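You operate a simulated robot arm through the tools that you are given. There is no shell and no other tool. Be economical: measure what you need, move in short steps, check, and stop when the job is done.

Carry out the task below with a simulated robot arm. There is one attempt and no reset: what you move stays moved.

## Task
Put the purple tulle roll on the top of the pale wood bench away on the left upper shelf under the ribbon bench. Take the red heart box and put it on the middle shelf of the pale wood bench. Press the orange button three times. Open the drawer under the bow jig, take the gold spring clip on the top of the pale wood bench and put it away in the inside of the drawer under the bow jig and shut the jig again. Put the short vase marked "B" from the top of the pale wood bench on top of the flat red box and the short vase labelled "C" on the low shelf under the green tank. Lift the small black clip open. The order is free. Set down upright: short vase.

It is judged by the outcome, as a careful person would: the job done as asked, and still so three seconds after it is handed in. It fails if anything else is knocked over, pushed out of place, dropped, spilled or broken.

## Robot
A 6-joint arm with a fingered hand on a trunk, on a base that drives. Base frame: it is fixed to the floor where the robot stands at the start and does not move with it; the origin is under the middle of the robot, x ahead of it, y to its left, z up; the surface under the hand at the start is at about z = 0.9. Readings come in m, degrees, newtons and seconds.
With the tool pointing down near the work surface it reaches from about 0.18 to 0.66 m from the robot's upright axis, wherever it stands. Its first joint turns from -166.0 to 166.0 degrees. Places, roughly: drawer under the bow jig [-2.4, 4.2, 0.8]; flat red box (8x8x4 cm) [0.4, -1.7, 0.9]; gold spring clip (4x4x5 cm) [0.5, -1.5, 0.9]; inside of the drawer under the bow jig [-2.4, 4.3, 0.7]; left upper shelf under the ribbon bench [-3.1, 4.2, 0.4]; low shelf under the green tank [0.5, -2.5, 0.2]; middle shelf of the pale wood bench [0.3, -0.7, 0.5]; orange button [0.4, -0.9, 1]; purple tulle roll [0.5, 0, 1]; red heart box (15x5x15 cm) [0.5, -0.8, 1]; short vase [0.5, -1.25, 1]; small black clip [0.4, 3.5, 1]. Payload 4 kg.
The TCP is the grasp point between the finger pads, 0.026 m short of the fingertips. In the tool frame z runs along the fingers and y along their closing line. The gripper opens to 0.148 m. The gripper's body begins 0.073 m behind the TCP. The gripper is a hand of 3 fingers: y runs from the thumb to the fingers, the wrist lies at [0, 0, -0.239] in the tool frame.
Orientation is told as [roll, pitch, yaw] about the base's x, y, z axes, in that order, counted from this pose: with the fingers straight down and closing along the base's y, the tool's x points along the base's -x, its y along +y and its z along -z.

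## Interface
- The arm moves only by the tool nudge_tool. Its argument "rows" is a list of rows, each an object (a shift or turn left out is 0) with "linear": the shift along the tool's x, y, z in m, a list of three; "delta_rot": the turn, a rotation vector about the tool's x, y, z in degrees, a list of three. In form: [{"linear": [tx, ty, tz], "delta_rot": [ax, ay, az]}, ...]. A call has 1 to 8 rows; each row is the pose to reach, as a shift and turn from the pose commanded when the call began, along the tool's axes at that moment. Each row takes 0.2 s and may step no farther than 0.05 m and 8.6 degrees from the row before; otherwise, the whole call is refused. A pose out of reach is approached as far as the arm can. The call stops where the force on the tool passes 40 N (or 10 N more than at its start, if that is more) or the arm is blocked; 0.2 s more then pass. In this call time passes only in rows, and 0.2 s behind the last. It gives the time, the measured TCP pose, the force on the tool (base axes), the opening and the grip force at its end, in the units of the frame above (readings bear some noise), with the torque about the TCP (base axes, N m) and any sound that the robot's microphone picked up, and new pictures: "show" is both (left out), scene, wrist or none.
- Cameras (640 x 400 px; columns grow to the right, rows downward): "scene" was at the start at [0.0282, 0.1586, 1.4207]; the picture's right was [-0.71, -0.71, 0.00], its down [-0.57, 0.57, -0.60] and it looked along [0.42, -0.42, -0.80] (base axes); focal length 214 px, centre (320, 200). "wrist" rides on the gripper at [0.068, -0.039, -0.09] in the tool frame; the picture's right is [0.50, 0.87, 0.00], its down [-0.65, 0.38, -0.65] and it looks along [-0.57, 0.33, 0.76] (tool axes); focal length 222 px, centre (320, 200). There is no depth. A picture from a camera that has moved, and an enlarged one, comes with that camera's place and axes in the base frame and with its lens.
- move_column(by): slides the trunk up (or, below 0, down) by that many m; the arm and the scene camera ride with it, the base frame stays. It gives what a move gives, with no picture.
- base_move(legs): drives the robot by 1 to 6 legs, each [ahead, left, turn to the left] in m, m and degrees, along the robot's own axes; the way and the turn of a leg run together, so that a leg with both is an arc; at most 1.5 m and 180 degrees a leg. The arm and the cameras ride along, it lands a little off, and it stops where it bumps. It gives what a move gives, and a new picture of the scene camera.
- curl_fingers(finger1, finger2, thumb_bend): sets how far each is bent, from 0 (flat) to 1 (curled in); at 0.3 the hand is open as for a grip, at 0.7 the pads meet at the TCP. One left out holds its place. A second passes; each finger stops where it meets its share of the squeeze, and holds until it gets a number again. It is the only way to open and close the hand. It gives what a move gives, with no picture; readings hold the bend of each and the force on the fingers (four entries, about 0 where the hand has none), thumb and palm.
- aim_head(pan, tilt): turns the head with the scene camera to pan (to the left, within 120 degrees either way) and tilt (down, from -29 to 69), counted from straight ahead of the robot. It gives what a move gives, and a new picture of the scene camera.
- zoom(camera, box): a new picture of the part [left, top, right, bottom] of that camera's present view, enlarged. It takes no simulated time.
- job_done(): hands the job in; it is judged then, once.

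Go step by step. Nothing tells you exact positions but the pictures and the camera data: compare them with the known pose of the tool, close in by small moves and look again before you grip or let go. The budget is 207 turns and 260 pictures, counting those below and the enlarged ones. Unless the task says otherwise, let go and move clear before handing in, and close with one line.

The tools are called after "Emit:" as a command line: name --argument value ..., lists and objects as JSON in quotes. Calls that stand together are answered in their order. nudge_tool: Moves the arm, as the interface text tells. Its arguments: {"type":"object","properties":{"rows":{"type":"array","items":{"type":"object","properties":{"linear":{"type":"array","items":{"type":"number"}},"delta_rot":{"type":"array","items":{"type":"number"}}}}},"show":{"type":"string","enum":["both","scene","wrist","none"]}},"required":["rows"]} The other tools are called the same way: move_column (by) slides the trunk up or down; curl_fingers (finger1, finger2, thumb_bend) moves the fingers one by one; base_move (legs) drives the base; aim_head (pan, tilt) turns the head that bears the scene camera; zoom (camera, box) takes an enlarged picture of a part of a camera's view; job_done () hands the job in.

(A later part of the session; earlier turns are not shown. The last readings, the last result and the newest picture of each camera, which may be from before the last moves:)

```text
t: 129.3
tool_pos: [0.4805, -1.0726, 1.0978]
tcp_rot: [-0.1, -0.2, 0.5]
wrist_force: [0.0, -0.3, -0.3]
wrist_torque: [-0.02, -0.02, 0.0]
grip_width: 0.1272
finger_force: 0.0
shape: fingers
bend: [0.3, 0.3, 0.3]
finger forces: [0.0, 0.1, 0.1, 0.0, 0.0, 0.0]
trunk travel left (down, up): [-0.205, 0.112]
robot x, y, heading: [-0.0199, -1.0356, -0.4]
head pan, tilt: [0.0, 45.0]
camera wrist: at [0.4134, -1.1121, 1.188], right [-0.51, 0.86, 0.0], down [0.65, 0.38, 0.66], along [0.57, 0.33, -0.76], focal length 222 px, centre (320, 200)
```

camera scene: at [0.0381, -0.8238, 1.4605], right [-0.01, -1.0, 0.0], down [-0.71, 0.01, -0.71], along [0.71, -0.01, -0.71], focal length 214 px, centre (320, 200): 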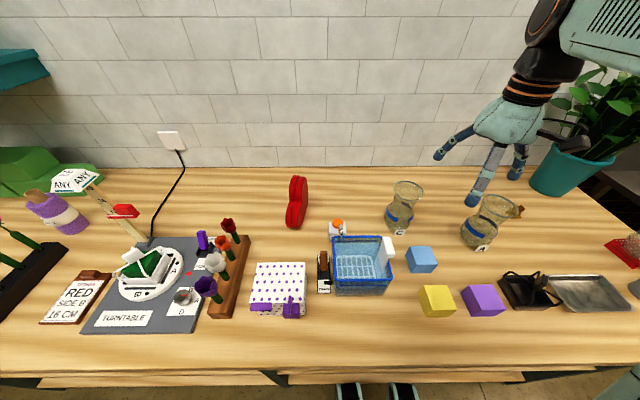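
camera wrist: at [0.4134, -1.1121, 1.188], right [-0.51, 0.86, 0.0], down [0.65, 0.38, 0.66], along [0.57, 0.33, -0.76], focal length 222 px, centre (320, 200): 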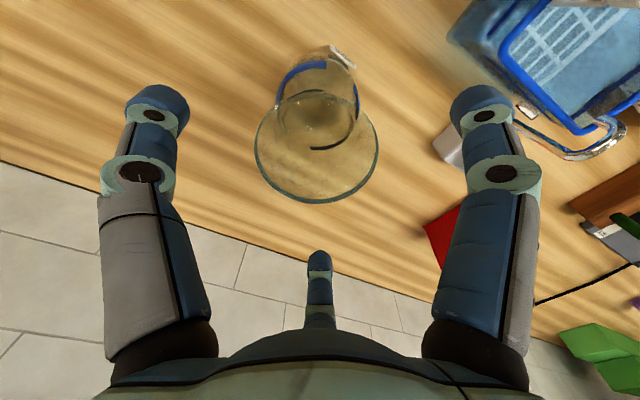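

Emit:
nudge_tool --rows '[{"linear": [0.003, -0.006, 0.03]}, {"linear": [0.003, -0.006, 0.06]}, {"linear": [0.003, -0.006, 0.09]}]' --show "none"

Emit:
curl_fingers --finger1 0.7 --finger2 0.7 --thumb_bend 0.7

Emit:
nudge_tool --rows '[{"linear": [0, 0, -0.04]}, {"linear": [0, 0, -0.08]}, {"linear": [0, 0, -0.12]}, {"linear": [0, 0, -0.16]}]' --show "scene"

```text
t: 130.1
tool_pos: [0.477, -1.0796, 1.0099]
tcp_rot: [-0.1, -0.3, 0.5]
wrist_force: [0.4, 0.1, -0.3]
wrist_torque: [0.01, 0.0, -0.02]
grip_width: 0.1267
finger_force: 0.0
shape: fingers
bend: [0.3, 0.3, 0.3]
finger forces: [0.0, 0.0, 0.0, 0.0, 0.0, 0.0]
trunk travel left (down, up): [-0.205, 0.112]
robot x, y, heading: [-0.0173, -1.0365, -0.6]
head pan, tilt: [0.0, 45.0]
```

```text
t: 131.1
tool_pos: [0.4758, -1.0799, 1.0101]
tcp_rot: [-0.2, -0.3, 0.6]
wrist_force: [3.6, -3.3, 9.4]
wrist_torque: [-0.69, -0.07, 0.16]
grip_width: 0.0503
finger_force: 30.7
shape: fingers
bend: [0.53, 0.51, 0.58]
finger forces: [17.0, 19.9, 0.1, 0.0, 25.7, 0.0]
trunk travel left (down, up): [-0.205, 0.112]
robot x, y, heading: [-0.0209, -1.0342, -0.7]
head pan, tilt: [0.0, 45.0]
```

```text
t: 132.1
tool_pos: [0.4754, -1.0824, 1.169]
tcp_rot: [-0.1, -0.1, 0.5]
wrist_force: [-1.2, -0.4, -6.4]
wrist_torque: [-0.02, 0.04, 0.02]
grip_width: 0.0493
finger_force: 22.5
shape: fingers
bend: [0.51, 0.51, 0.59]
finger forces: [15.6, 13.3, 0.0, 0.0, 16.0, 0.0]
trunk travel left (down, up): [-0.205, 0.112]
robot x, y, heading: [-0.0208, -1.0357, -0.7]
head pan, tilt: [0.0, 45.0]
camera scene: at [0.0382, -0.8238, 1.4605], right [-0.01, -1.0, 0.0], down [-0.71, 0.01, -0.71], along [0.71, -0.01, -0.71], focal length 214 px, centre (320, 200)
```

scene: 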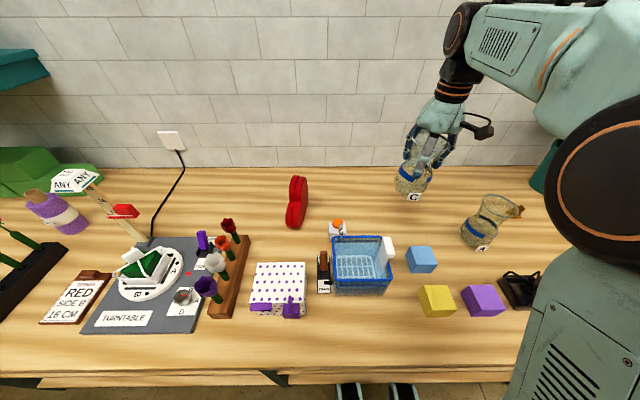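

C is held firmly. Backing off and driving to the tank bench.

Emit:
base_move --legs '[[-0.75, 0, 0.7], [0, -1.2, 0]]'

Emit:
move_column --by -0.2

Emit:
nudge_tool --rows '[{"linear": [-0.01, 0, 0.04]}, {"linear": [-0.02, 0, 0.08]}, {"linear": [-0.03, 0, 0.12]}, {"linear": [-0.04, 0, 0.16]}, {"linear": [-0.05, 0, 0.2]}, {"linear": [-0.06, 0, 0.24]}, {"linear": [-0.07, 0, 0.28]}, {"linear": [-0.08, 0, 0.32]}]' --show "scene"

```text
t: 146.7
tool_pos: [-0.3133, -2.3002, 1.1693]
tcp_rot: [0.0, -0.2, -1.5]
wrist_force: [0.4, 0.5, -5.7]
wrist_torque: [-0.05, -0.03, -0.04]
grip_width: 0.0492
finger_force: 22.4
shape: fingers
bend: [0.51, 0.51, 0.59]
finger forces: [15.6, 13.0, 0.0, 0.0, 15.7, 0.0]
trunk travel left (down, up): [-0.205, 0.112]
robot x, y, heading: [-0.805, -2.2357, -2.7]
head pan, tilt: [0.0, 45.0]
camera scene: at [-0.7416, -2.0277, 1.4605], right [-0.05, -1.0, 0.0], down [-0.71, 0.03, -0.71], along [0.71, -0.03, -0.71], focal length 214 px, centre (320, 200)
```

scene: 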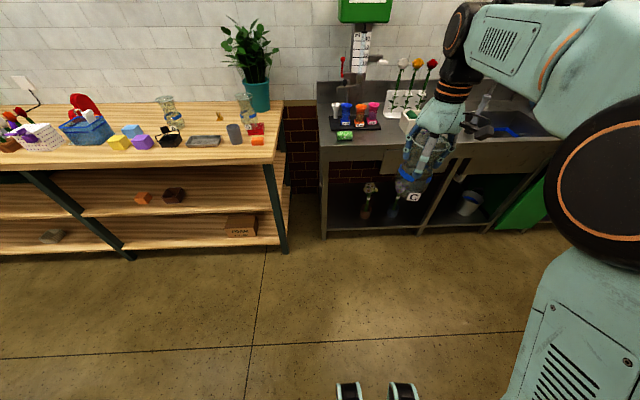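

```text
t: 148.8
tool_pos: [-0.3149, -2.2999, 0.9684]
tcp_rot: [-0.1, -0.3, -1.4]
wrist_force: [0.0, -0.1, -6.5]
wrist_torque: [-0.11, -0.01, 0.0]
grip_width: 0.0493
finger_force: 21.7
shape: fingers
bend: [0.51, 0.51, 0.59]
finger forces: [15.5, 12.8, 0.1, 0.1, 15.6, 0.1]
trunk travel left (down, up): [-0.005, 0.312]
robot x, y, heading: [-0.8064, -2.2359, -2.5]
head pan, tilt: [0.0, 45.0]
```

```text
t: 150.6
tool_pos: [-0.228, -2.3058, 0.6486]
tcp_rot: [-0.1, -0.2, -1.5]
wrist_force: [0.2, 0.0, -6.3]
wrist_torque: [-0.05, 0.02, 0.01]
grip_width: 0.049
finger_force: 21.8
shape: fingers
bend: [0.51, 0.51, 0.59]
finger forces: [14.9, 12.2, 0.1, 0.1, 14.9, 0.1]
trunk travel left (down, up): [-0.005, 0.312]
robot x, y, heading: [-0.8059, -2.2359, -2.3]
head pan, tilt: [0.0, 45.0]
camera scene: at [-0.6931, -2.0298, 1.2592], right [-0.05, -1.0, 0.0], down [-0.71, 0.03, -0.71], along [0.71, -0.03, -0.71], focal length 214 px, centre (320, 200)
```

scene: 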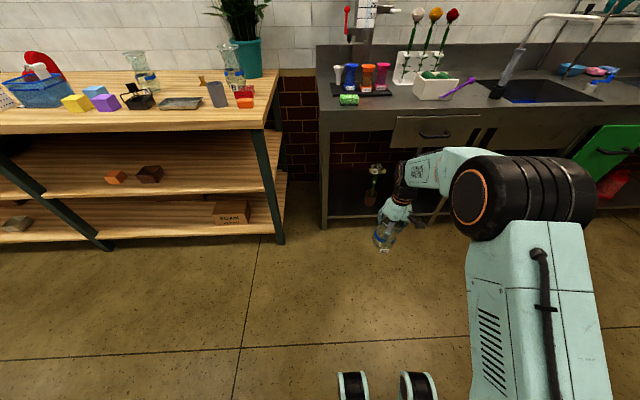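

Emit:
nudge_tool --rows '[{"linear": [-0.007, 0, 0.036]}, {"linear": [-0.014, 0, 0.072]}, {"linear": [-0.021, 0, 0.108]}, {"linear": [-0.028, 0, 0.144]}, {"linear": [-0.035, 0, 0.18]}, {"linear": [-0.042, 0, 0.216]}, {"linear": [-0.049, 0, 0.25]}, {"linear": [-0.055, 0, 0.28]}]' --show "scene"

Emit:
zoom --camera "scene" --box '[300, 120, 500, 260]'

```text
t: 152.4
tool_pos: [-0.1757, -2.3062, 0.368]
tcp_rot: [-0.1, -0.3, -1.5]
wrist_force: [0.1, 0.5, -6.5]
wrist_torque: [-0.06, -0.02, 0.0]
grip_width: 0.049
finger_force: 20.7
shape: fingers
bend: [0.51, 0.51, 0.59]
finger forces: [14.3, 12.0, 0.0, 0.0, 14.7, 0.0]
trunk travel left (down, up): [-0.005, 0.312]
robot x, y, heading: [-0.8036, -2.2345, -2.4]
head pan, tilt: [0.0, 45.0]
camera scene: at [-0.6932, -2.0298, 1.2592], right [-0.05, -1.0, 0.0], down [-0.71, 0.03, -0.71], along [0.71, -0.03, -0.71], focal length 214 px, centre (320, 200)
```

scene: 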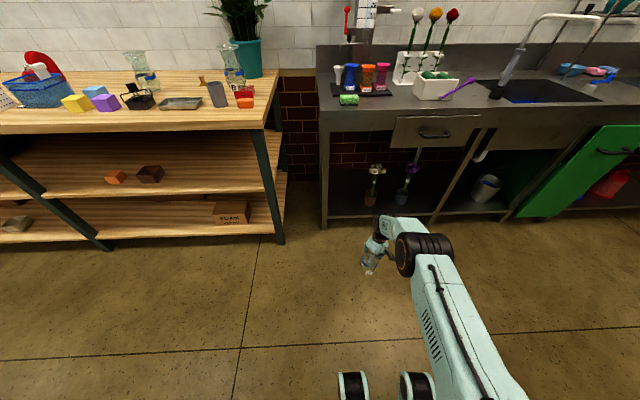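

```text
2.86 times, centred on (400, 190) of scene
camera zoom: at [-0.6932, -2.0298, 1.2592], right [-0.05, -1.0, 0.0], down [-0.71, 0.03, -0.71], along [0.71, -0.03, -0.71], focal length 613 px, centre (91, 229)
```

zoom: 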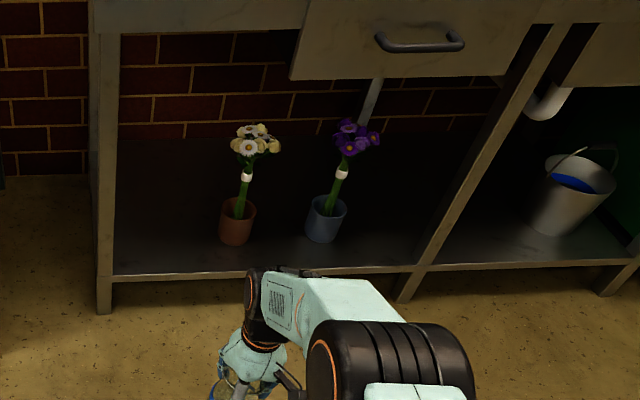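

The shelf top is about z 0.14 with its front edge near x 0.265, and the free slot is (0.335,-2.265). I'll approach with the robot turned right about 30° so the elbow stays outside the shelf.

Emit:
base_move --legs '[[0.1, 0.33, 0], [0, 0, -27.6]]'

Emit:
aim_head --pan 20 --tilt 40

```text
t: 157.3
tool_pos: [-0.1705, -2.2704, 0.3679]
tcp_rot: [-0.2, -0.2, -29.8]
wrist_force: [0.3, 0.5, -6.2]
wrist_torque: [-0.07, 0.01, 0.02]
grip_width: 0.0487
finger_force: 19.5
shape: fingers
bend: [0.51, 0.51, 0.6]
finger forces: [13.6, 11.5, 0.0, 0.0, 14.4, 0.1]
trunk travel left (down, up): [-0.005, 0.312]
robot x, y, heading: [-0.6927, -1.9092, -30.8]
head pan, tilt: [0.0, 45.0]
camera scene: at [-0.4948, -1.7835, 1.2592], right [-0.52, -0.86, 0.0], down [-0.61, 0.36, -0.71], along [0.61, -0.36, -0.71], focal length 214 px, centre (320, 200)
```

scene: 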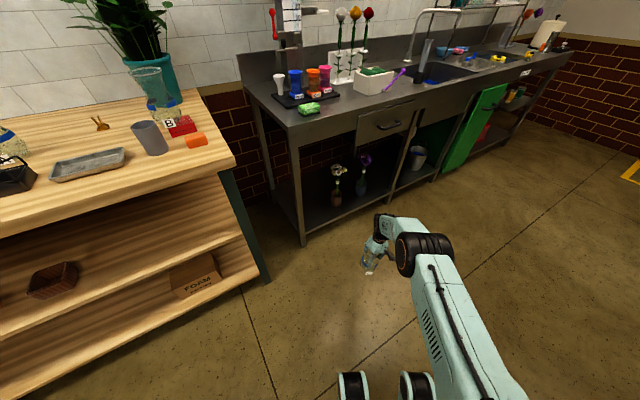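

```text
t: 158.2
tool_pos: [-0.1714, -2.2708, 0.3664]
tcp_rot: [-0.1, -0.1, -29.8]
wrist_force: [0.5, 0.5, -5.6]
wrist_torque: [-0.05, 0.01, -0.02]
grip_width: 0.0486
finger_force: 19.8
shape: fingers
bend: [0.51, 0.51, 0.6]
finger forces: [13.7, 11.4, 0.0, 0.0, 14.4, 0.0]
trunk travel left (down, up): [-0.005, 0.312]
robot x, y, heading: [-0.6941, -1.91, -31.1]
head pan, tilt: [20.0, 40.0]
camera scene: at [-0.4811, -1.7579, 1.2665], right [-0.19, -0.98, 0.0], down [-0.63, 0.12, -0.77], along [0.75, -0.15, -0.64], focal length 214 px, centre (320, 200)
```

scene: 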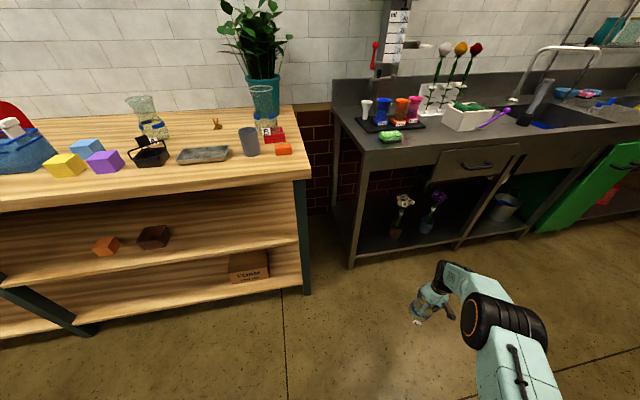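

Emit:
base_move --legs '[[0.343, 0.206, 0]]'

Emit:
zoom --camera "scene" --box '[320, 140, 560, 320]'

```text
t: 160.6
tool_pos: [0.2214, -2.2687, 0.3663]
tcp_rot: [-0.1, -0.2, -30.1]
wrist_force: [0.9, 0.4, -5.2]
wrist_torque: [-0.07, 0.03, 0.0]
grip_width: 0.0483
finger_force: 19.9
shape: fingers
bend: [0.51, 0.51, 0.6]
finger forces: [13.7, 11.5, 0.0, 0.0, 14.2, 0.0]
trunk travel left (down, up): [-0.005, 0.312]
robot x, y, heading: [-0.2993, -1.9021, -31.4]
head pan, tilt: [20.0, 40.0]
camera scene: at [-0.087, -1.7549, 1.2665], right [-0.19, -0.98, 0.0], down [-0.63, 0.13, -0.77], along [0.75, -0.15, -0.64], focal length 214 px, centre (320, 200)
```

scene: 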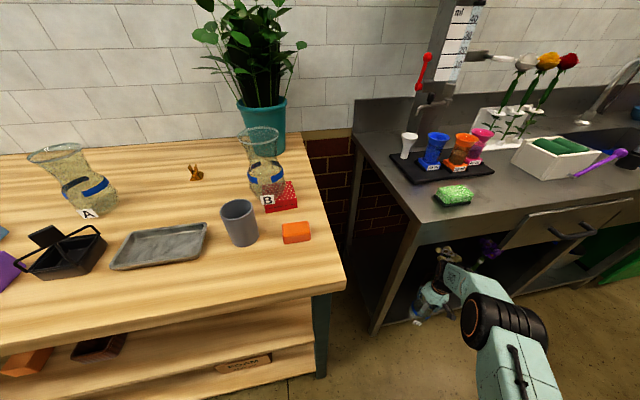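

```text
2.22 times, centred on (440, 230) of scene
camera zoom: at [-0.087, -1.7549, 1.2665], right [-0.19, -0.98, 0.0], down [-0.63, 0.13, -0.77], along [0.75, -0.15, -0.64], focal length 477 px, centre (53, 133)
```

zoom: 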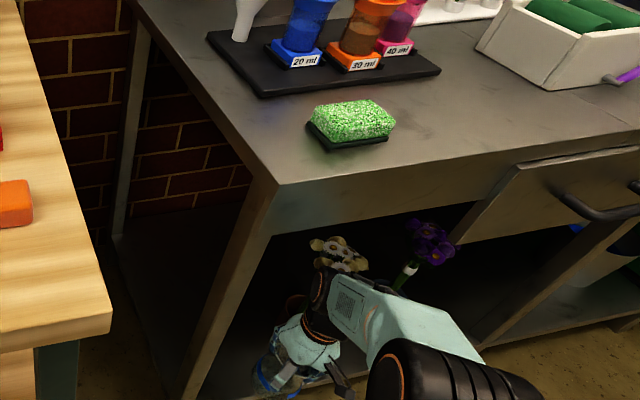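

Emit:
base_move --legs '[[0.092, 0.056, 0]]'

Emit:
aim_head --pan 0 --tilt 55

Emit:
zoom --camera "scene" --box '[280, 60, 480, 220]'

```text
t: 162.0
tool_pos: [0.3203, -2.2673, 0.3604]
tcp_rot: [-0.1, 0.7, -30.7]
wrist_force: [0.0, 0.1, -5.6]
wrist_torque: [-0.08, 0.03, 0.04]
grip_width: 0.0476
finger_force: 19.4
shape: fingers
bend: [0.51, 0.51, 0.6]
finger forces: [13.9, 11.1, 0.1, 0.0, 14.4, 0.0]
trunk travel left (down, up): [-0.005, 0.312]
robot x, y, heading: [-0.1902, -1.9036, -31.6]
head pan, tilt: [20.0, 40.0]
stopped in leg 1: the robot was blocked; the commanded pose is now the measured one
camera scene: at [0.0205, -1.7533, 1.2668], right [-0.2, -0.98, 0.0], down [-0.63, 0.13, -0.77], along [0.75, -0.15, -0.64], focal length 214 px, centre (320, 200)
```

scene: 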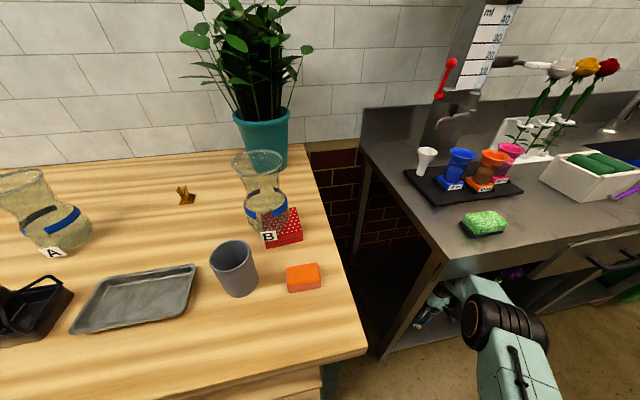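

```text
t: 162.8
tool_pos: [0.3196, -2.2672, 0.3594]
tcp_rot: [0.0, 0.6, -30.6]
wrist_force: [-0.2, -0.1, -6.3]
wrist_torque: [-0.06, 0.04, 0.0]
grip_width: 0.0478
finger_force: 19.6
shape: fingers
bend: [0.51, 0.51, 0.6]
finger forces: [13.8, 11.0, 0.1, 0.0, 14.4, 0.0]
trunk travel left (down, up): [-0.005, 0.312]
robot x, y, heading: [-0.1922, -1.9054, -31.5]
head pan, tilt: [0.0, 55.0]
camera scene: at [-0.0016, -1.7745, 1.2462], right [-0.52, -0.85, 0.0], down [-0.7, 0.43, -0.58], along [0.49, -0.3, -0.82], focal length 214 px, centre (320, 200)
```

scene: 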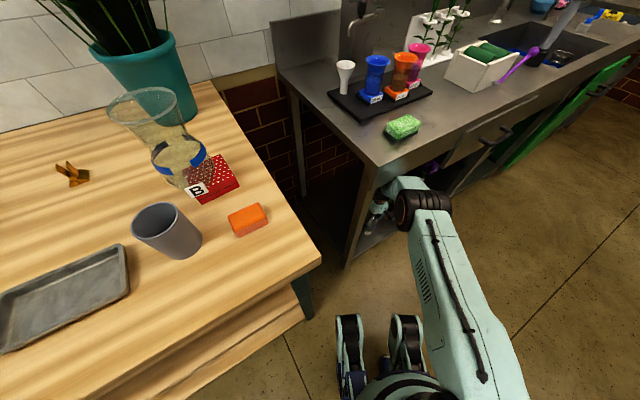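

```text
2.50 times, centred on (380, 140) of scene
camera zoom: at [-0.0016, -1.7745, 1.2462], right [-0.52, -0.85, 0.0], down [-0.7, 0.43, -0.58], along [0.49, -0.3, -0.82], focal length 536 px, centre (170, 350)
```

zoom: 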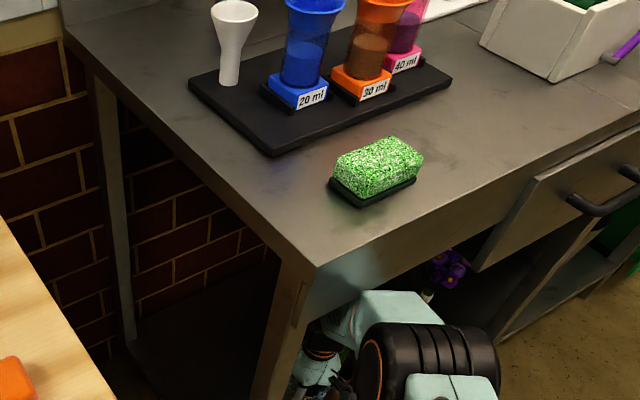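

The robot stopped slightly at the end, but the vase is already inside the shelf edge. I'll lower it carefully, first rows small, watching force.

Emit:
nudge_tool --rows '[{"linear": [0, 0, 0.02]}, {"linear": [-0.0, 0, 0.04], "delta_rot": [0, -0.6, 0]}, {"linear": [-0.008, 0.0, 0.06], "delta_rot": [0, -0.6, 0]}, {"linear": [-0.015, 0.0, 0.08], "delta_rot": [0, -0.6, 0]}]' --show "wrist"

```text
t: 163.8
tool_pos: [0.3271, -2.2707, 0.2851]
tcp_rot: [0.0, 0.1, -30.6]
wrist_force: [1.2, -0.4, -5.8]
wrist_torque: [-0.05, 0.07, -0.01]
grip_width: 0.0477
finger_force: 18.7
shape: fingers
bend: [0.51, 0.51, 0.6]
finger forces: [13.2, 10.9, 0.1, 0.0, 13.7, 0.0]
out of reach, approached as far as the arm can: row 4
trunk travel left (down, up): [-0.005, 0.312]
robot x, y, heading: [-0.1878, -1.9029, -31.6]
head pan, tilt: [0.0, 55.0]
camera wrist: at [0.2481, -2.2699, 0.3752], right [0.01, 1.0, 0.0], down [0.76, -0.01, 0.65], along [0.65, -0.01, -0.76], focal length 222 px, centre (320, 200)
```

wrist: 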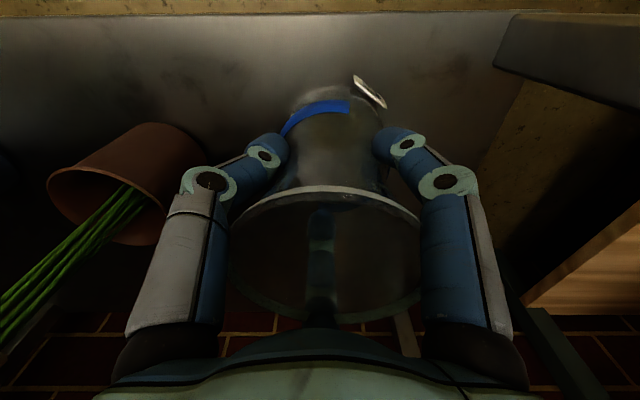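

Good view: the vase is inside the shelf, clear of the pot. Continue down gently.

Emit:
nudge_tool --rows '[{"linear": [0.004, 0, 0.01]}, {"linear": [0.008, 0, 0.02]}, {"linear": [0.008, 0, 0.026]}]' --show "none"

```text
t: 164.7
tool_pos: [0.3204, -2.267, 0.2693]
tcp_rot: [-0.1, -0.6, -30.6]
wrist_force: [-2.8, 4.2, 20.6]
wrist_torque: [0.0, 0.66, -0.07]
grip_width: 0.0479
finger_force: 25.5
shape: fingers
bend: [0.5, 0.51, 0.61]
finger forces: [20.1, 13.9, 0.0, 0.0, 17.4, 0.0]
out of reach, approached as far as the arm can: row 3
trunk travel left (down, up): [-0.005, 0.312]
robot x, y, heading: [-0.1896, -1.9087, -31.3]
head pan, tilt: [0.0, 55.0]
stopped in row 3: the force on the tool passed its limit at 42 N (the readings are from after the stop); the commanded pose is now the measured one
```

Contact at z≈0.27. Ease the pressure and look before releasing.

Emit:
nudge_tool --rows '[{"linear": [0, 0, -0.002], "delta_rot": [0, 0.5, 0]}]' --show "wrist"

```text
t: 165.1
tool_pos: [0.3193, -2.2672, 0.2694]
tcp_rot: [-0.2, -0.2, -30.7]
wrist_force: [2.4, -2.2, 8.0]
wrist_torque: [-0.46, -0.09, 0.03]
grip_width: 0.0477
finger_force: 24.4
shape: fingers
bend: [0.51, 0.51, 0.61]
finger forces: [15.6, 14.3, 0.0, 0.0, 18.9, 0.0]
trunk travel left (down, up): [-0.005, 0.312]
robot x, y, heading: [-0.1848, -1.9018, -31.5]
head pan, tilt: [0.0, 55.0]
camera wrist: at [0.2416, -2.2656, 0.3592], right [0.01, 1.0, 0.0], down [0.76, -0.01, 0.65], along [0.65, -0.01, -0.76], focal length 222 px, centre (320, 200)
```

wrist: 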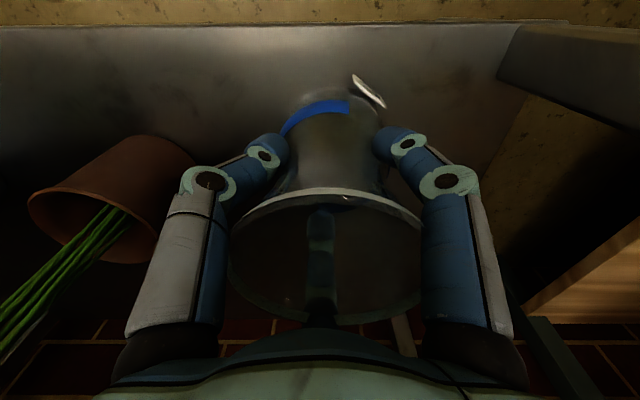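

Vase base sits well on the shelf. Release and rise a little, then back out.

Emit:
curl_fingers --finger1 0.3 --finger2 0.3 --thumb_bend 0.3

Emit:
nudge_tool --rows '[{"linear": [0, 0, -0.03]}, {"linear": [0, 0, -0.06]}, {"linear": [0, 0, -0.085]}]' --show "wrist"

```text
t: 166.1
tool_pos: [0.3196, -2.2669, 0.2678]
tcp_rot: [0.0, -0.1, -30.6]
wrist_force: [0.3, 0.0, -0.3]
wrist_torque: [-0.02, 0.02, -0.03]
grip_width: 0.1265
finger_force: 0.1
shape: fingers
bend: [0.3, 0.3, 0.3]
finger forces: [0.0, 0.1, 0.1, 0.0, 0.1, 0.0]
trunk travel left (down, up): [-0.005, 0.312]
robot x, y, heading: [-0.1892, -1.9056, -31.7]
head pan, tilt: [0.0, 55.0]
```

```text
t: 166.9
tool_pos: [0.3209, -2.2694, 0.3505]
tcp_rot: [0.0, -0.1, -30.5]
wrist_force: [0.2, -0.1, 0.4]
wrist_torque: [0.04, 0.02, 0.01]
grip_width: 0.1265
finger_force: 0.0
shape: fingers
bend: [0.3, 0.3, 0.3]
finger forces: [0.0, 0.1, 0.0, 0.0, 0.0, 0.1]
trunk travel left (down, up): [-0.005, 0.312]
robot x, y, heading: [-0.1887, -1.9027, -31.2]
head pan, tilt: [0.0, 55.0]
camera wrist: at [0.2428, -2.2685, 0.4415], right [0.01, 1.0, 0.0], down [0.76, -0.01, 0.65], along [0.65, -0.01, -0.76], focal length 222 px, centre (320, 200)
```

wrist: 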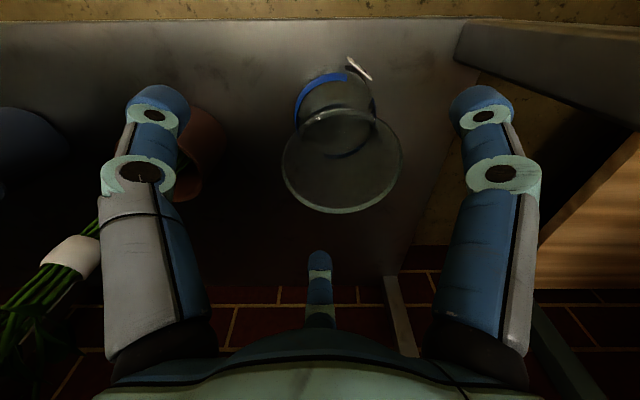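

Upright and free. Rise another cm and back straight out.

Emit:
nudge_tool --rows '[{"linear": [0, 0, -0.01]}]' --show "none"

Emit:
base_move --legs '[[-0.4, -0.244, 0]]'

Emit:
aim_head --pan 20 --tilt 40

Emit:
zoom --camera "scene" --box '[320, 140, 520, 280]'

```text
t: 167.3
tool_pos: [0.3172, -2.2689, 0.3608]
tcp_rot: [-0.1, 0.2, -30.6]
wrist_force: [0.0, 0.0, 0.1]
wrist_torque: [0.02, 0.02, 0.02]
grip_width: 0.1266
finger_force: 0.0
shape: fingers
bend: [0.3, 0.3, 0.3]
finger forces: [0.0, 0.0, 0.0, 0.1, 0.0, 0.1]
trunk travel left (down, up): [-0.005, 0.312]
robot x, y, heading: [-0.1871, -1.9043, -31.2]
head pan, tilt: [0.0, 55.0]
```

```text
t: 170.1
tool_pos: [-0.1494, -2.2642, 0.3598]
tcp_rot: [-0.1, 0.0, -30.9]
wrist_force: [0.2, 0.3, 0.6]
wrist_torque: [-0.02, -0.01, 0.01]
grip_width: 0.1267
finger_force: 0.0
shape: fingers
bend: [0.3, 0.3, 0.3]
finger forces: [0.0, 0.0, 0.0, 0.1, 0.1, 0.0]
trunk travel left (down, up): [-0.005, 0.312]
robot x, y, heading: [-0.6568, -1.8975, -31.8]
head pan, tilt: [0.0, 55.0]
camera scene: at [-0.4654, -1.768, 1.2458], right [-0.53, -0.85, 0.0], down [-0.7, 0.43, -0.57], along [0.49, -0.3, -0.82], focal length 214 px, centre (320, 200)
```

scene: 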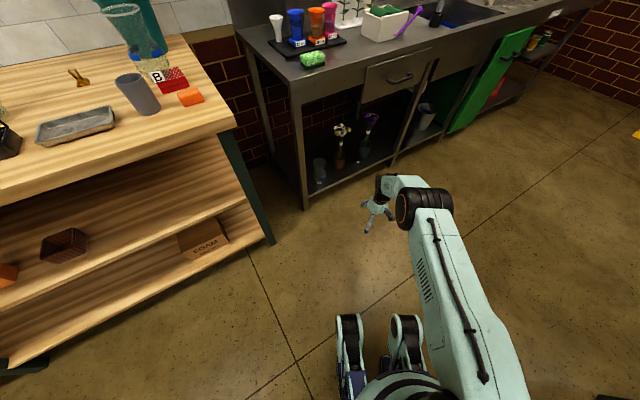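

```text
t: 171.0
tool_pos: [-0.1492, -2.2644, 0.3594]
tcp_rot: [0.0, 0.0, -31.0]
wrist_force: [0.4, -0.4, -0.3]
wrist_torque: [-0.02, 0.02, 0.0]
grip_width: 0.1266
finger_force: 0.1
shape: fingers
bend: [0.3, 0.3, 0.3]
finger forces: [0.0, 0.1, 0.1, 0.1, 0.1, 0.0]
trunk travel left (down, up): [-0.005, 0.312]
robot x, y, heading: [-0.657, -1.8964, -31.9]
head pan, tilt: [20.0, 40.0]
camera scene: at [-0.4435, -1.7475, 1.2665], right [-0.2, -0.98, 0.0], down [-0.63, 0.13, -0.77], along [0.75, -0.16, -0.64], focal length 214 px, centre (320, 200)
```

scene: 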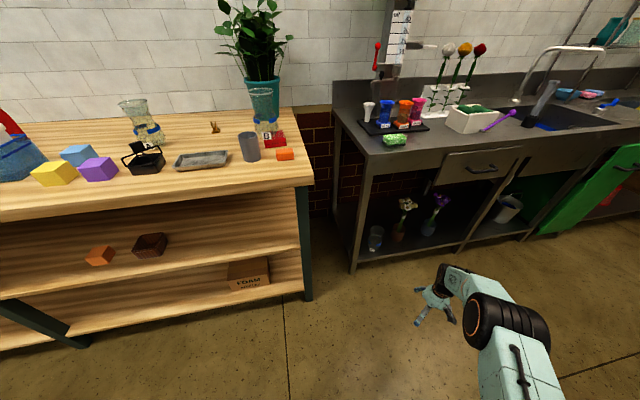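

```text
2.86 times, centred on (420, 210) of scene
camera zoom: at [-0.4435, -1.7475, 1.2665], right [-0.2, -0.98, 0.0], down [-0.63, 0.13, -0.77], along [0.75, -0.16, -0.64], focal length 613 px, centre (34, 171)
```

zoom: 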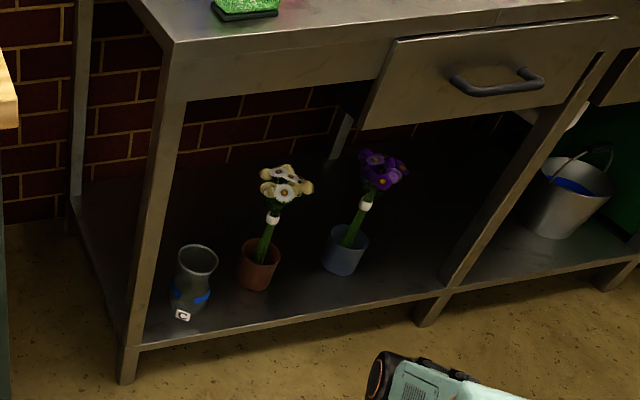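

Vase C is upright on the low shelf. Now raise the arm and go to the heart box and button.

Emit:
nudge_tool --rows '[{"linear": [0.007, 0, -0.036]}, {"linear": [0.014, 0, -0.072]}, {"linear": [0.021, 0, -0.108]}, {"linear": [0.028, 0, -0.144]}, {"linear": [0.035, 0, -0.18]}, {"linear": [0.042, 0, -0.216]}, {"linear": [0.049, 0, -0.25]}, {"linear": [0.055, 0, -0.29]}]' --show "none"

Emit:
nudge_tool --rows '[{"linear": [0.01, 0, -0.04]}, {"linear": [0.02, 0, -0.08]}, {"linear": [0.03, 0, -0.12]}, {"linear": [0.04, 0, -0.16]}, {"linear": [0.05, 0, -0.2]}, {"linear": [0.06, 0, -0.24]}, {"linear": [0.07, 0, -0.28]}, {"linear": [0.08, 0, -0.32]}]' --show "none"

Emit:
move_column --by 0.2

Emit:
base_move --legs '[[0, 0, 31.5], [0.05, 1.15, 0]]'

```text
t: 172.8
tool_pos: [-0.1997, -2.2315, 0.6538]
tcp_rot: [-0.1, 0.1, -30.8]
wrist_force: [-0.3, 0.1, 0.6]
wrist_torque: [-0.02, 0.0, 0.0]
grip_width: 0.1266
finger_force: 0.1
shape: fingers
bend: [0.3, 0.3, 0.3]
finger forces: [0.0, 0.2, 0.0, 0.0, 0.1, 0.0]
trunk travel left (down, up): [-0.005, 0.312]
robot x, y, heading: [-0.6553, -1.8997, -31.4]
head pan, tilt: [20.0, 40.0]
```

```text
t: 174.6
tool_pos: [-0.2668, -2.192, 0.9702]
tcp_rot: [-0.1, 0.0, -30.9]
wrist_force: [-0.2, 0.0, -0.1]
wrist_torque: [0.0, 0.03, 0.02]
grip_width: 0.1269
finger_force: 0.0
shape: fingers
bend: [0.3, 0.3, 0.3]
finger forces: [0.0, 0.0, 0.0, 0.1, 0.0, 0.0]
trunk travel left (down, up): [-0.005, 0.312]
robot x, y, heading: [-0.6604, -1.8979, -31.7]
head pan, tilt: [20.0, 40.0]
```

```text
t: 176.7
tool_pos: [-0.2645, -2.1946, 1.17]
tcp_rot: [0.0, 0.1, -30.9]
wrist_force: [-0.7, -0.4, 0.4]
wrist_torque: [-0.03, -0.03, -0.02]
grip_width: 0.1267
finger_force: 0.2
shape: fingers
bend: [0.3, 0.3, 0.3]
finger forces: [0.0, 0.0, 0.0, 0.0, 0.0, 0.0]
trunk travel left (down, up): [-0.205, 0.112]
robot x, y, heading: [-0.6575, -1.8959, -31.6]
head pan, tilt: [20.0, 40.0]
```

```text
t: 188.3
tool_pos: [-0.1065, -0.8384, 1.1707]
tcp_rot: [-0.1, 0.0, -0.3]
wrist_force: [-1.0, -0.3, 0.1]
wrist_torque: [0.0, 0.01, 0.01]
grip_width: 0.1267
finger_force: 0.0
shape: fingers
bend: [0.3, 0.3, 0.3]
finger forces: [0.0, 0.1, 0.0, 0.1, 0.0, 0.1]
trunk travel left (down, up): [-0.205, 0.112]
robot x, y, heading: [-0.5937, -0.7847, -1.0]
head pan, tilt: [20.0, 40.0]
camera scene: at [-0.537, -0.5431, 1.4678], right [0.32, -0.95, 0.0], down [-0.61, -0.21, -0.77], along [0.72, 0.25, -0.64], focal length 214 px, centre (320, 200)
```

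scene: 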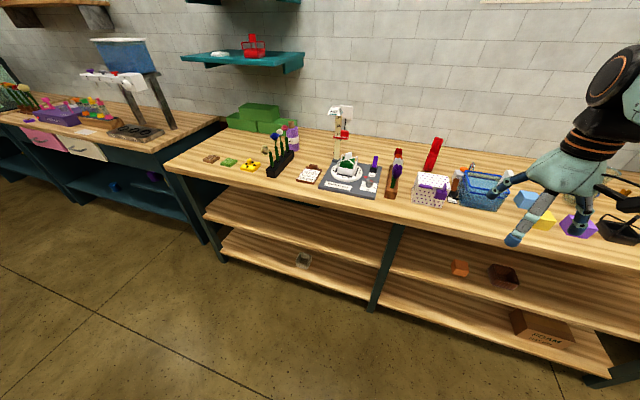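

Emit:
base_move --legs '[[0.5, 0.0, 0.8]]'

Emit:
aim_head --pan -10 --tilt 45

Emit:
zoom --camera "scene" --box '[240, 100, 420, 260]'

```text
t: 191.2
tool_pos: [0.3894, -0.8303, 1.1704]
tcp_rot: [-0.2, 0.0, 1.0]
wrist_force: [0.2, 0.7, -0.4]
wrist_torque: [0.0, 0.05, 0.02]
grip_width: 0.1266
finger_force: 0.0
shape: fingers
bend: [0.3, 0.3, 0.3]
finger forces: [0.0, 0.1, 0.0, 0.1, 0.0, 0.0]
trunk travel left (down, up): [-0.205, 0.112]
robot x, y, heading: [-0.0971, -0.7815, -0.1]
head pan, tilt: [20.0, 40.0]
camera scene: at [-0.0463, -0.5456, 1.4678], right [0.35, -0.94, 0.0], down [-0.6, -0.22, -0.77], along [0.72, 0.26, -0.64], focal length 214 px, centre (320, 200)
```

scene: 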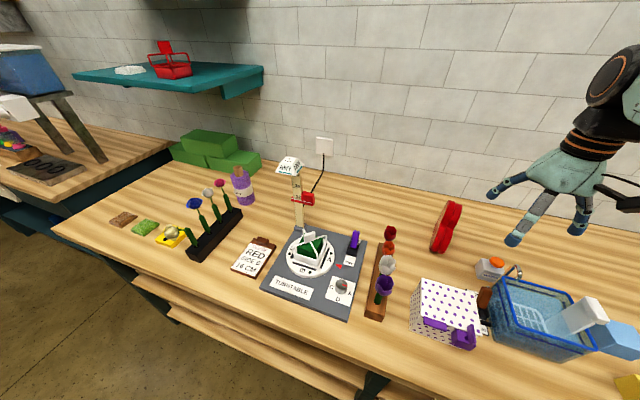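

```text
t: 192.2
tool_pos: [0.3895, -0.8306, 1.1701]
tcp_rot: [-0.2, 0.0, 0.8]
wrist_force: [0.1, -0.6, -1.3]
wrist_torque: [-0.01, 0.02, 0.02]
grip_width: 0.1267
finger_force: 0.0
shape: fingers
bend: [0.3, 0.3, 0.3]
finger forces: [0.0, 0.0, 0.0, 0.0, 0.0, 0.1]
trunk travel left (down, up): [-0.205, 0.112]
robot x, y, heading: [-0.101, -0.7863, 0.3]
head pan, tilt: [-10.0, 45.0]
camera scene: at [-0.0465, -0.5888, 1.4605], right [-0.17, -0.99, 0.0], down [-0.7, 0.12, -0.71], along [0.7, -0.12, -0.71], focal length 214 px, centre (320, 200)
```

scene: 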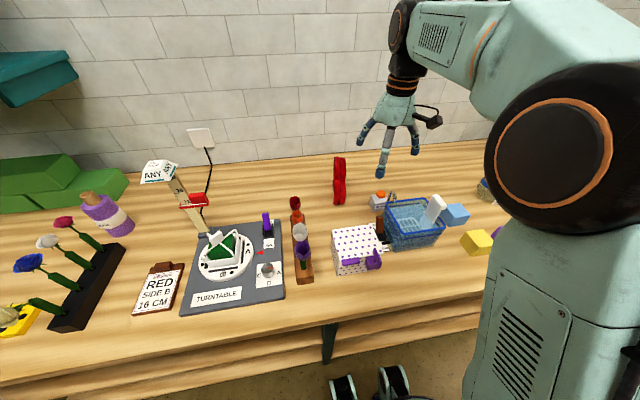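

```text
2.50 times, centred on (330, 180) of scene
camera zoom: at [-0.0465, -0.5888, 1.4605], right [-0.17, -0.99, 0.0], down [-0.7, 0.12, -0.71], along [0.7, -0.12, -0.71], focal length 536 px, centre (295, 250)
```

zoom: 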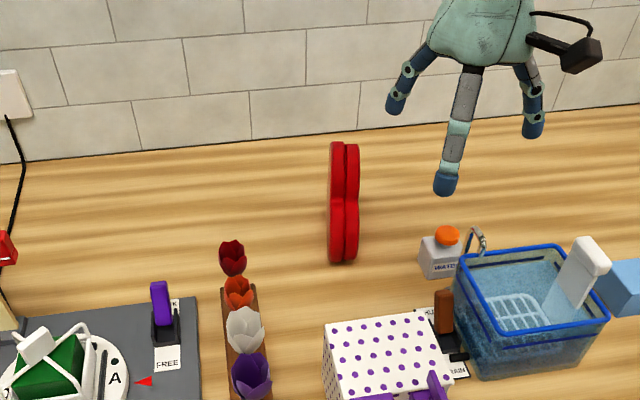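

The orange button tops a small "WATER" box behind the basket. I'll refine its place with the wrist camera.

Emit:
nudge_tool --rows '[{"linear": [-0.025, -0.022, 0.02]}, {"linear": [-0.05, -0.045, 0.04]}]' --show "wrist"

Emit:
zoom --camera "scene" --box '[310, 120, 450, 250]'

```text
t: 192.8
tool_pos: [0.4436, -0.8779, 1.1307]
tcp_rot: [-0.2, 0.0, 1.0]
wrist_force: [-0.1, 0.0, -0.2]
wrist_torque: [0.01, 0.03, 0.02]
grip_width: 0.1266
finger_force: 0.0
shape: fingers
bend: [0.3, 0.3, 0.3]
finger forces: [0.1, 0.0, 0.1, 0.1, 0.0, 0.0]
trunk travel left (down, up): [-0.205, 0.112]
robot x, y, heading: [-0.0969, -0.7879, 0.3]
head pan, tilt: [-10.0, 45.0]
camera wrist: at [0.3777, -0.9174, 1.2216], right [-0.52, 0.86, 0.0], down [0.65, 0.39, 0.65], along [0.56, 0.34, -0.76], focal length 222 px, centre (320, 200)
```

wrist: 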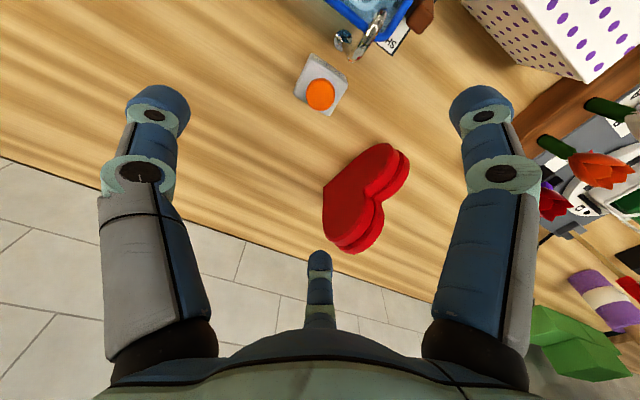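

```text
3.08 times, centred on (380, 185) of scene
camera zoom: at [-0.0459, -0.5893, 1.4606], right [-0.17, -0.99, 0.0], down [-0.7, 0.12, -0.71], along [0.7, -0.12, -0.71], focal length 660 px, centre (135, 246)
```

zoom: 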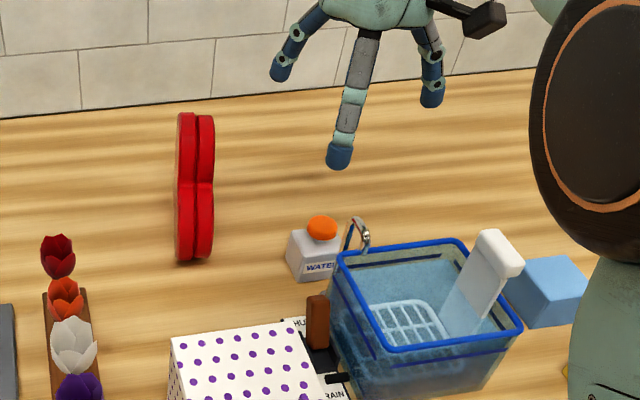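

Button centre: (0.439,-0.880), top z≈0.965. I'll close the fingers into a tip and press.

Emit:
curl_fingers --finger1 0.7 --finger2 0.7 --thumb_bend 0.7

Emit:
nudge_tool --rows '[{"linear": [0.004, -0.001, 0.03]}, {"linear": [0.004, -0.001, 0.06]}, {"linear": [0.004, -0.001, 0.09]}]' --show "none"

Emit:
zoom --camera "scene" --box '[310, 120, 450, 250]'

```text
t: 193.8
tool_pos: [0.4431, -0.8769, 1.1309]
tcp_rot: [-0.1, 0.0, 1.0]
wrist_force: [0.3, 1.0, -0.8]
wrist_torque: [0.04, 0.01, 0.0]
grip_width: 0.0002
finger_force: 0.1
shape: fingers
bend: [0.69, 0.69, 0.7]
finger forces: [0.0, 0.0, 0.0, 0.1, 0.0, 0.0]
trunk travel left (down, up): [-0.205, 0.112]
robot x, y, heading: [-0.0969, -0.7858, -0.1]
head pan, tilt: [-10.0, 45.0]
```

```text
t: 194.6
tool_pos: [0.4377, -0.8801, 1.0403]
tcp_rot: [-0.1, 0.0, 1.0]
wrist_force: [-0.2, -0.9, 0.1]
wrist_torque: [0.0, 0.0, 0.02]
grip_width: 0.0005
finger_force: 0.1
shape: fingers
bend: [0.69, 0.69, 0.7]
finger forces: [0.0, 0.0, 0.0, 0.1, 0.0, 0.0]
trunk travel left (down, up): [-0.205, 0.112]
robot x, y, heading: [-0.1035, -0.7865, 0.2]
head pan, tilt: [-10.0, 45.0]
```

```text
3.08 times, centred on (380, 185) of scene
camera zoom: at [-0.0463, -0.589, 1.4605], right [-0.17, -0.99, 0.0], down [-0.7, 0.12, -0.71], along [0.7, -0.12, -0.71], focal length 660 px, centre (135, 246)
```

zoom: 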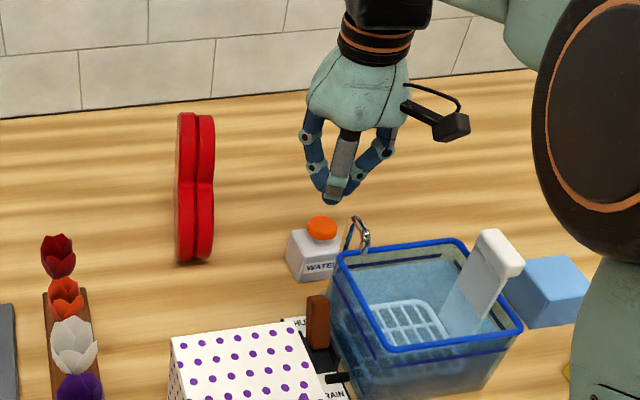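

Emit:
nudge_tool --rows '[{"linear": [0, 0, 0.03]}, {"linear": [0, 0, 0.04]}, {"linear": [0, 0, 0.045]}]' --show "none"

Emit:
zoom --camera "scene" --box '[310, 120, 450, 250]'

```text
t: 195.4
tool_pos: [0.4359, -0.8774, 0.9949]
tcp_rot: [-0.1, 0.0, 1.0]
wrist_force: [-0.1, -0.1, 1.8]
wrist_torque: [-0.02, -0.04, 0.03]
grip_width: 0.0001
finger_force: 1.1
shape: fingers
bend: [0.69, 0.7, 0.7]
finger forces: [0.1, 1.0, 0.0, 0.0, 0.0, 0.0]
trunk travel left (down, up): [-0.205, 0.112]
robot x, y, heading: [-0.0995, -0.7879, 0.4]
head pan, tilt: [-10.0, 45.0]
```

```text
3.08 times, centred on (380, 185) of scene
camera zoom: at [-0.0466, -0.5889, 1.4606], right [-0.17, -0.99, 0.0], down [-0.7, 0.12, -0.71], along [0.7, -0.12, -0.71], focal length 660 px, centre (135, 246)
```

zoom: 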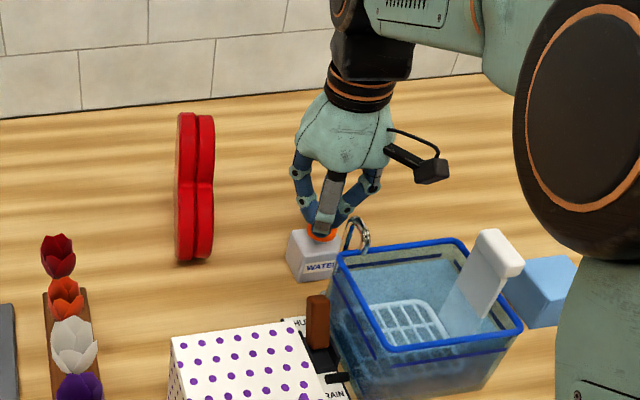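

Touching the button. Press further in small steps.

Emit:
nudge_tool --rows '[{"linear": [0, 0, 0.003]}, {"linear": [0, 0, 0.006]}]' --show "none"

```text
t: 196.0
tool_pos: [0.436, -0.8774, 0.9915]
tcp_rot: [-0.1, 0.0, 0.9]
wrist_force: [0.5, -0.6, 2.7]
wrist_torque: [-0.04, -0.05, -0.02]
grip_width: 0.0
finger_force: 1.7
shape: fingers
bend: [0.7, 0.7, 0.7]
finger forces: [0.0, 1.7, 0.0, 0.0, 1.7, 0.0]
trunk travel left (down, up): [-0.205, 0.112]
robot x, y, heading: [-0.0993, -0.7846, 0.0]
head pan, tilt: [-10.0, 45.0]
```

Emit:
nudge_tool --rows '[{"linear": [0, 0, 0.003]}, {"linear": [0, 0, 0.006]}]' --show "none"

Emit:
zoom --camera "scene" --box '[340, 140, 420, 220]'

```text
t: 196.6
tool_pos: [0.4351, -0.8777, 0.9857]
tcp_rot: [-0.1, 0.0, 1.0]
wrist_force: [-1.1, 0.0, 6.1]
wrist_torque: [-0.01, 0.05, 0.02]
grip_width: 0.0
finger_force: 3.3
shape: fingers
bend: [0.7, 0.7, 0.7]
finger forces: [2.4, 2.3, 0.0, 0.1, 3.1, 0.1]
trunk travel left (down, up): [-0.205, 0.112]
robot x, y, heading: [-0.0946, -0.7884, 0.3]
head pan, tilt: [-10.0, 45.0]
heard: click
```

```text
5.00 times, centred on (380, 180) of scene
camera zoom: at [-0.0472, -0.5889, 1.4606], right [-0.17, -0.99, 0.0], down [-0.7, 0.12, -0.71], along [0.7, -0.12, -0.71], focal length 1072 px, centre (20, 300)
```

zoom: 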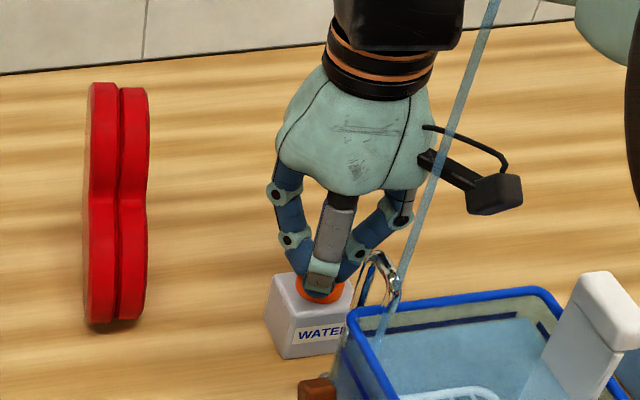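

First click heard. Release and press again.

Emit:
nudge_tool --rows '[{"linear": [0, 0, -0.008]}, {"linear": [0, 0, -0.018]}, {"linear": [0, 0, -0.018]}]' --show "none"

Emit:
nudge_tool --rows '[{"linear": [0, 0, 0.008]}, {"linear": [0, 0, 0.015]}, {"linear": [0, 0, 0.019]}]' --show "none"

Emit:
nudge_tool --rows '[{"linear": [0, 0, -0.008]}, {"linear": [0, 0, -0.018]}, {"linear": [0, 0, -0.018]}]' --show "none"

```text
t: 197.4
tool_pos: [0.4359, -0.8769, 1.0012]
tcp_rot: [-0.1, -0.1, 0.9]
wrist_force: [-0.7, 0.0, 0.5]
wrist_torque: [0.03, -0.02, -0.01]
grip_width: 0.0
finger_force: 0.0
shape: fingers
bend: [0.7, 0.7, 0.7]
finger forces: [0.0, 0.1, 0.1, 0.2, 0.0, 0.1]
trunk travel left (down, up): [-0.205, 0.112]
robot x, y, heading: [-0.0986, -0.7851, 0.2]
head pan, tilt: [-10.0, 45.0]
```

```text
t: 198.2
tool_pos: [0.4361, -0.8752, 0.9847]
tcp_rot: [-0.2, -0.1, 1.0]
wrist_force: [1.7, -0.4, 13.3]
wrist_torque: [-0.04, -0.05, 0.0]
grip_width: 0.0
finger_force: 7.4
shape: fingers
bend: [0.7, 0.7, 0.7]
finger forces: [4.0, 5.2, 0.1, 0.1, 6.5, 0.0]
trunk travel left (down, up): [-0.205, 0.112]
robot x, y, heading: [-0.0961, -0.7863, 0.3]
head pan, tilt: [-10.0, 45.0]
heard: click
```

```text
t: 199.0
tool_pos: [0.4355, -0.8767, 1.0008]
tcp_rot: [-0.1, 0.2, 1.0]
wrist_force: [-0.3, 1.4, 0.0]
wrist_torque: [0.02, -0.01, -0.01]
grip_width: 0.0
finger_force: 0.0
shape: fingers
bend: [0.7, 0.7, 0.7]
finger forces: [0.0, 0.1, 0.0, 0.1, 0.0, 0.0]
trunk travel left (down, up): [-0.205, 0.112]
robot x, y, heading: [-0.1003, -0.7877, 0.4]
head pan, tilt: [-10.0, 45.0]
```

Second click. Third press, then rise clear.

Emit:
nudge_tool --rows '[{"linear": [0, 0, 0.008]}, {"linear": [0, 0, 0.014]}, {"linear": [0, 0, 0.018]}]' --show "none"

Emit:
nudge_tool --rows '[{"linear": [0, 0, -0.01]}, {"linear": [0, 0, -0.03]}, {"linear": [0, 0, -0.07]}, {"linear": [0, 0, -0.11]}, {"linear": [0, 0, -0.15]}, {"linear": [0.03, 0, -0.19]}]' --show "scene"

```text
t: 199.8
tool_pos: [0.4352, -0.8774, 0.9847]
tcp_rot: [-0.2, -0.2, 0.9]
wrist_force: [-0.3, 1.2, 12.7]
wrist_torque: [0.02, -0.02, -0.01]
grip_width: 0.0
finger_force: 8.1
shape: fingers
bend: [0.7, 0.7, 0.7]
finger forces: [5.2, 5.9, 0.1, 0.0, 5.2, 0.0]
trunk travel left (down, up): [-0.205, 0.112]
robot x, y, heading: [-0.0993, -0.789, 0.1]
head pan, tilt: [-10.0, 45.0]
heard: click
```

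```text
t: 201.2
tool_pos: [0.4024, -0.8767, 1.1746]
tcp_rot: [-0.1, 0.1, 0.9]
wrist_force: [-0.2, -0.9, 0.3]
wrist_torque: [0.02, -0.03, 0.02]
grip_width: 0.0
finger_force: 0.0
shape: fingers
bend: [0.7, 0.7, 0.7]
finger forces: [0.0, 0.1, 0.0, 0.1, 0.0, 0.0]
trunk travel left (down, up): [-0.205, 0.112]
robot x, y, heading: [-0.1001, -0.7845, 0.2]
head pan, tilt: [-10.0, 45.0]
camera scene: at [-0.0485, -0.5887, 1.4606], right [-0.17, -0.99, 0.0], down [-0.7, 0.12, -0.71], along [0.7, -0.12, -0.71], focal length 214 px, centre (320, 200)
```

scene: 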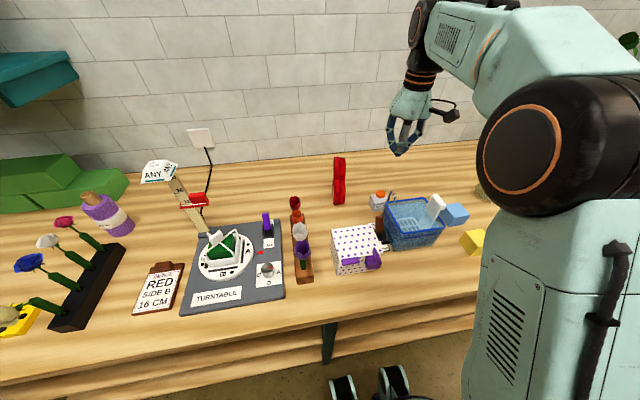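

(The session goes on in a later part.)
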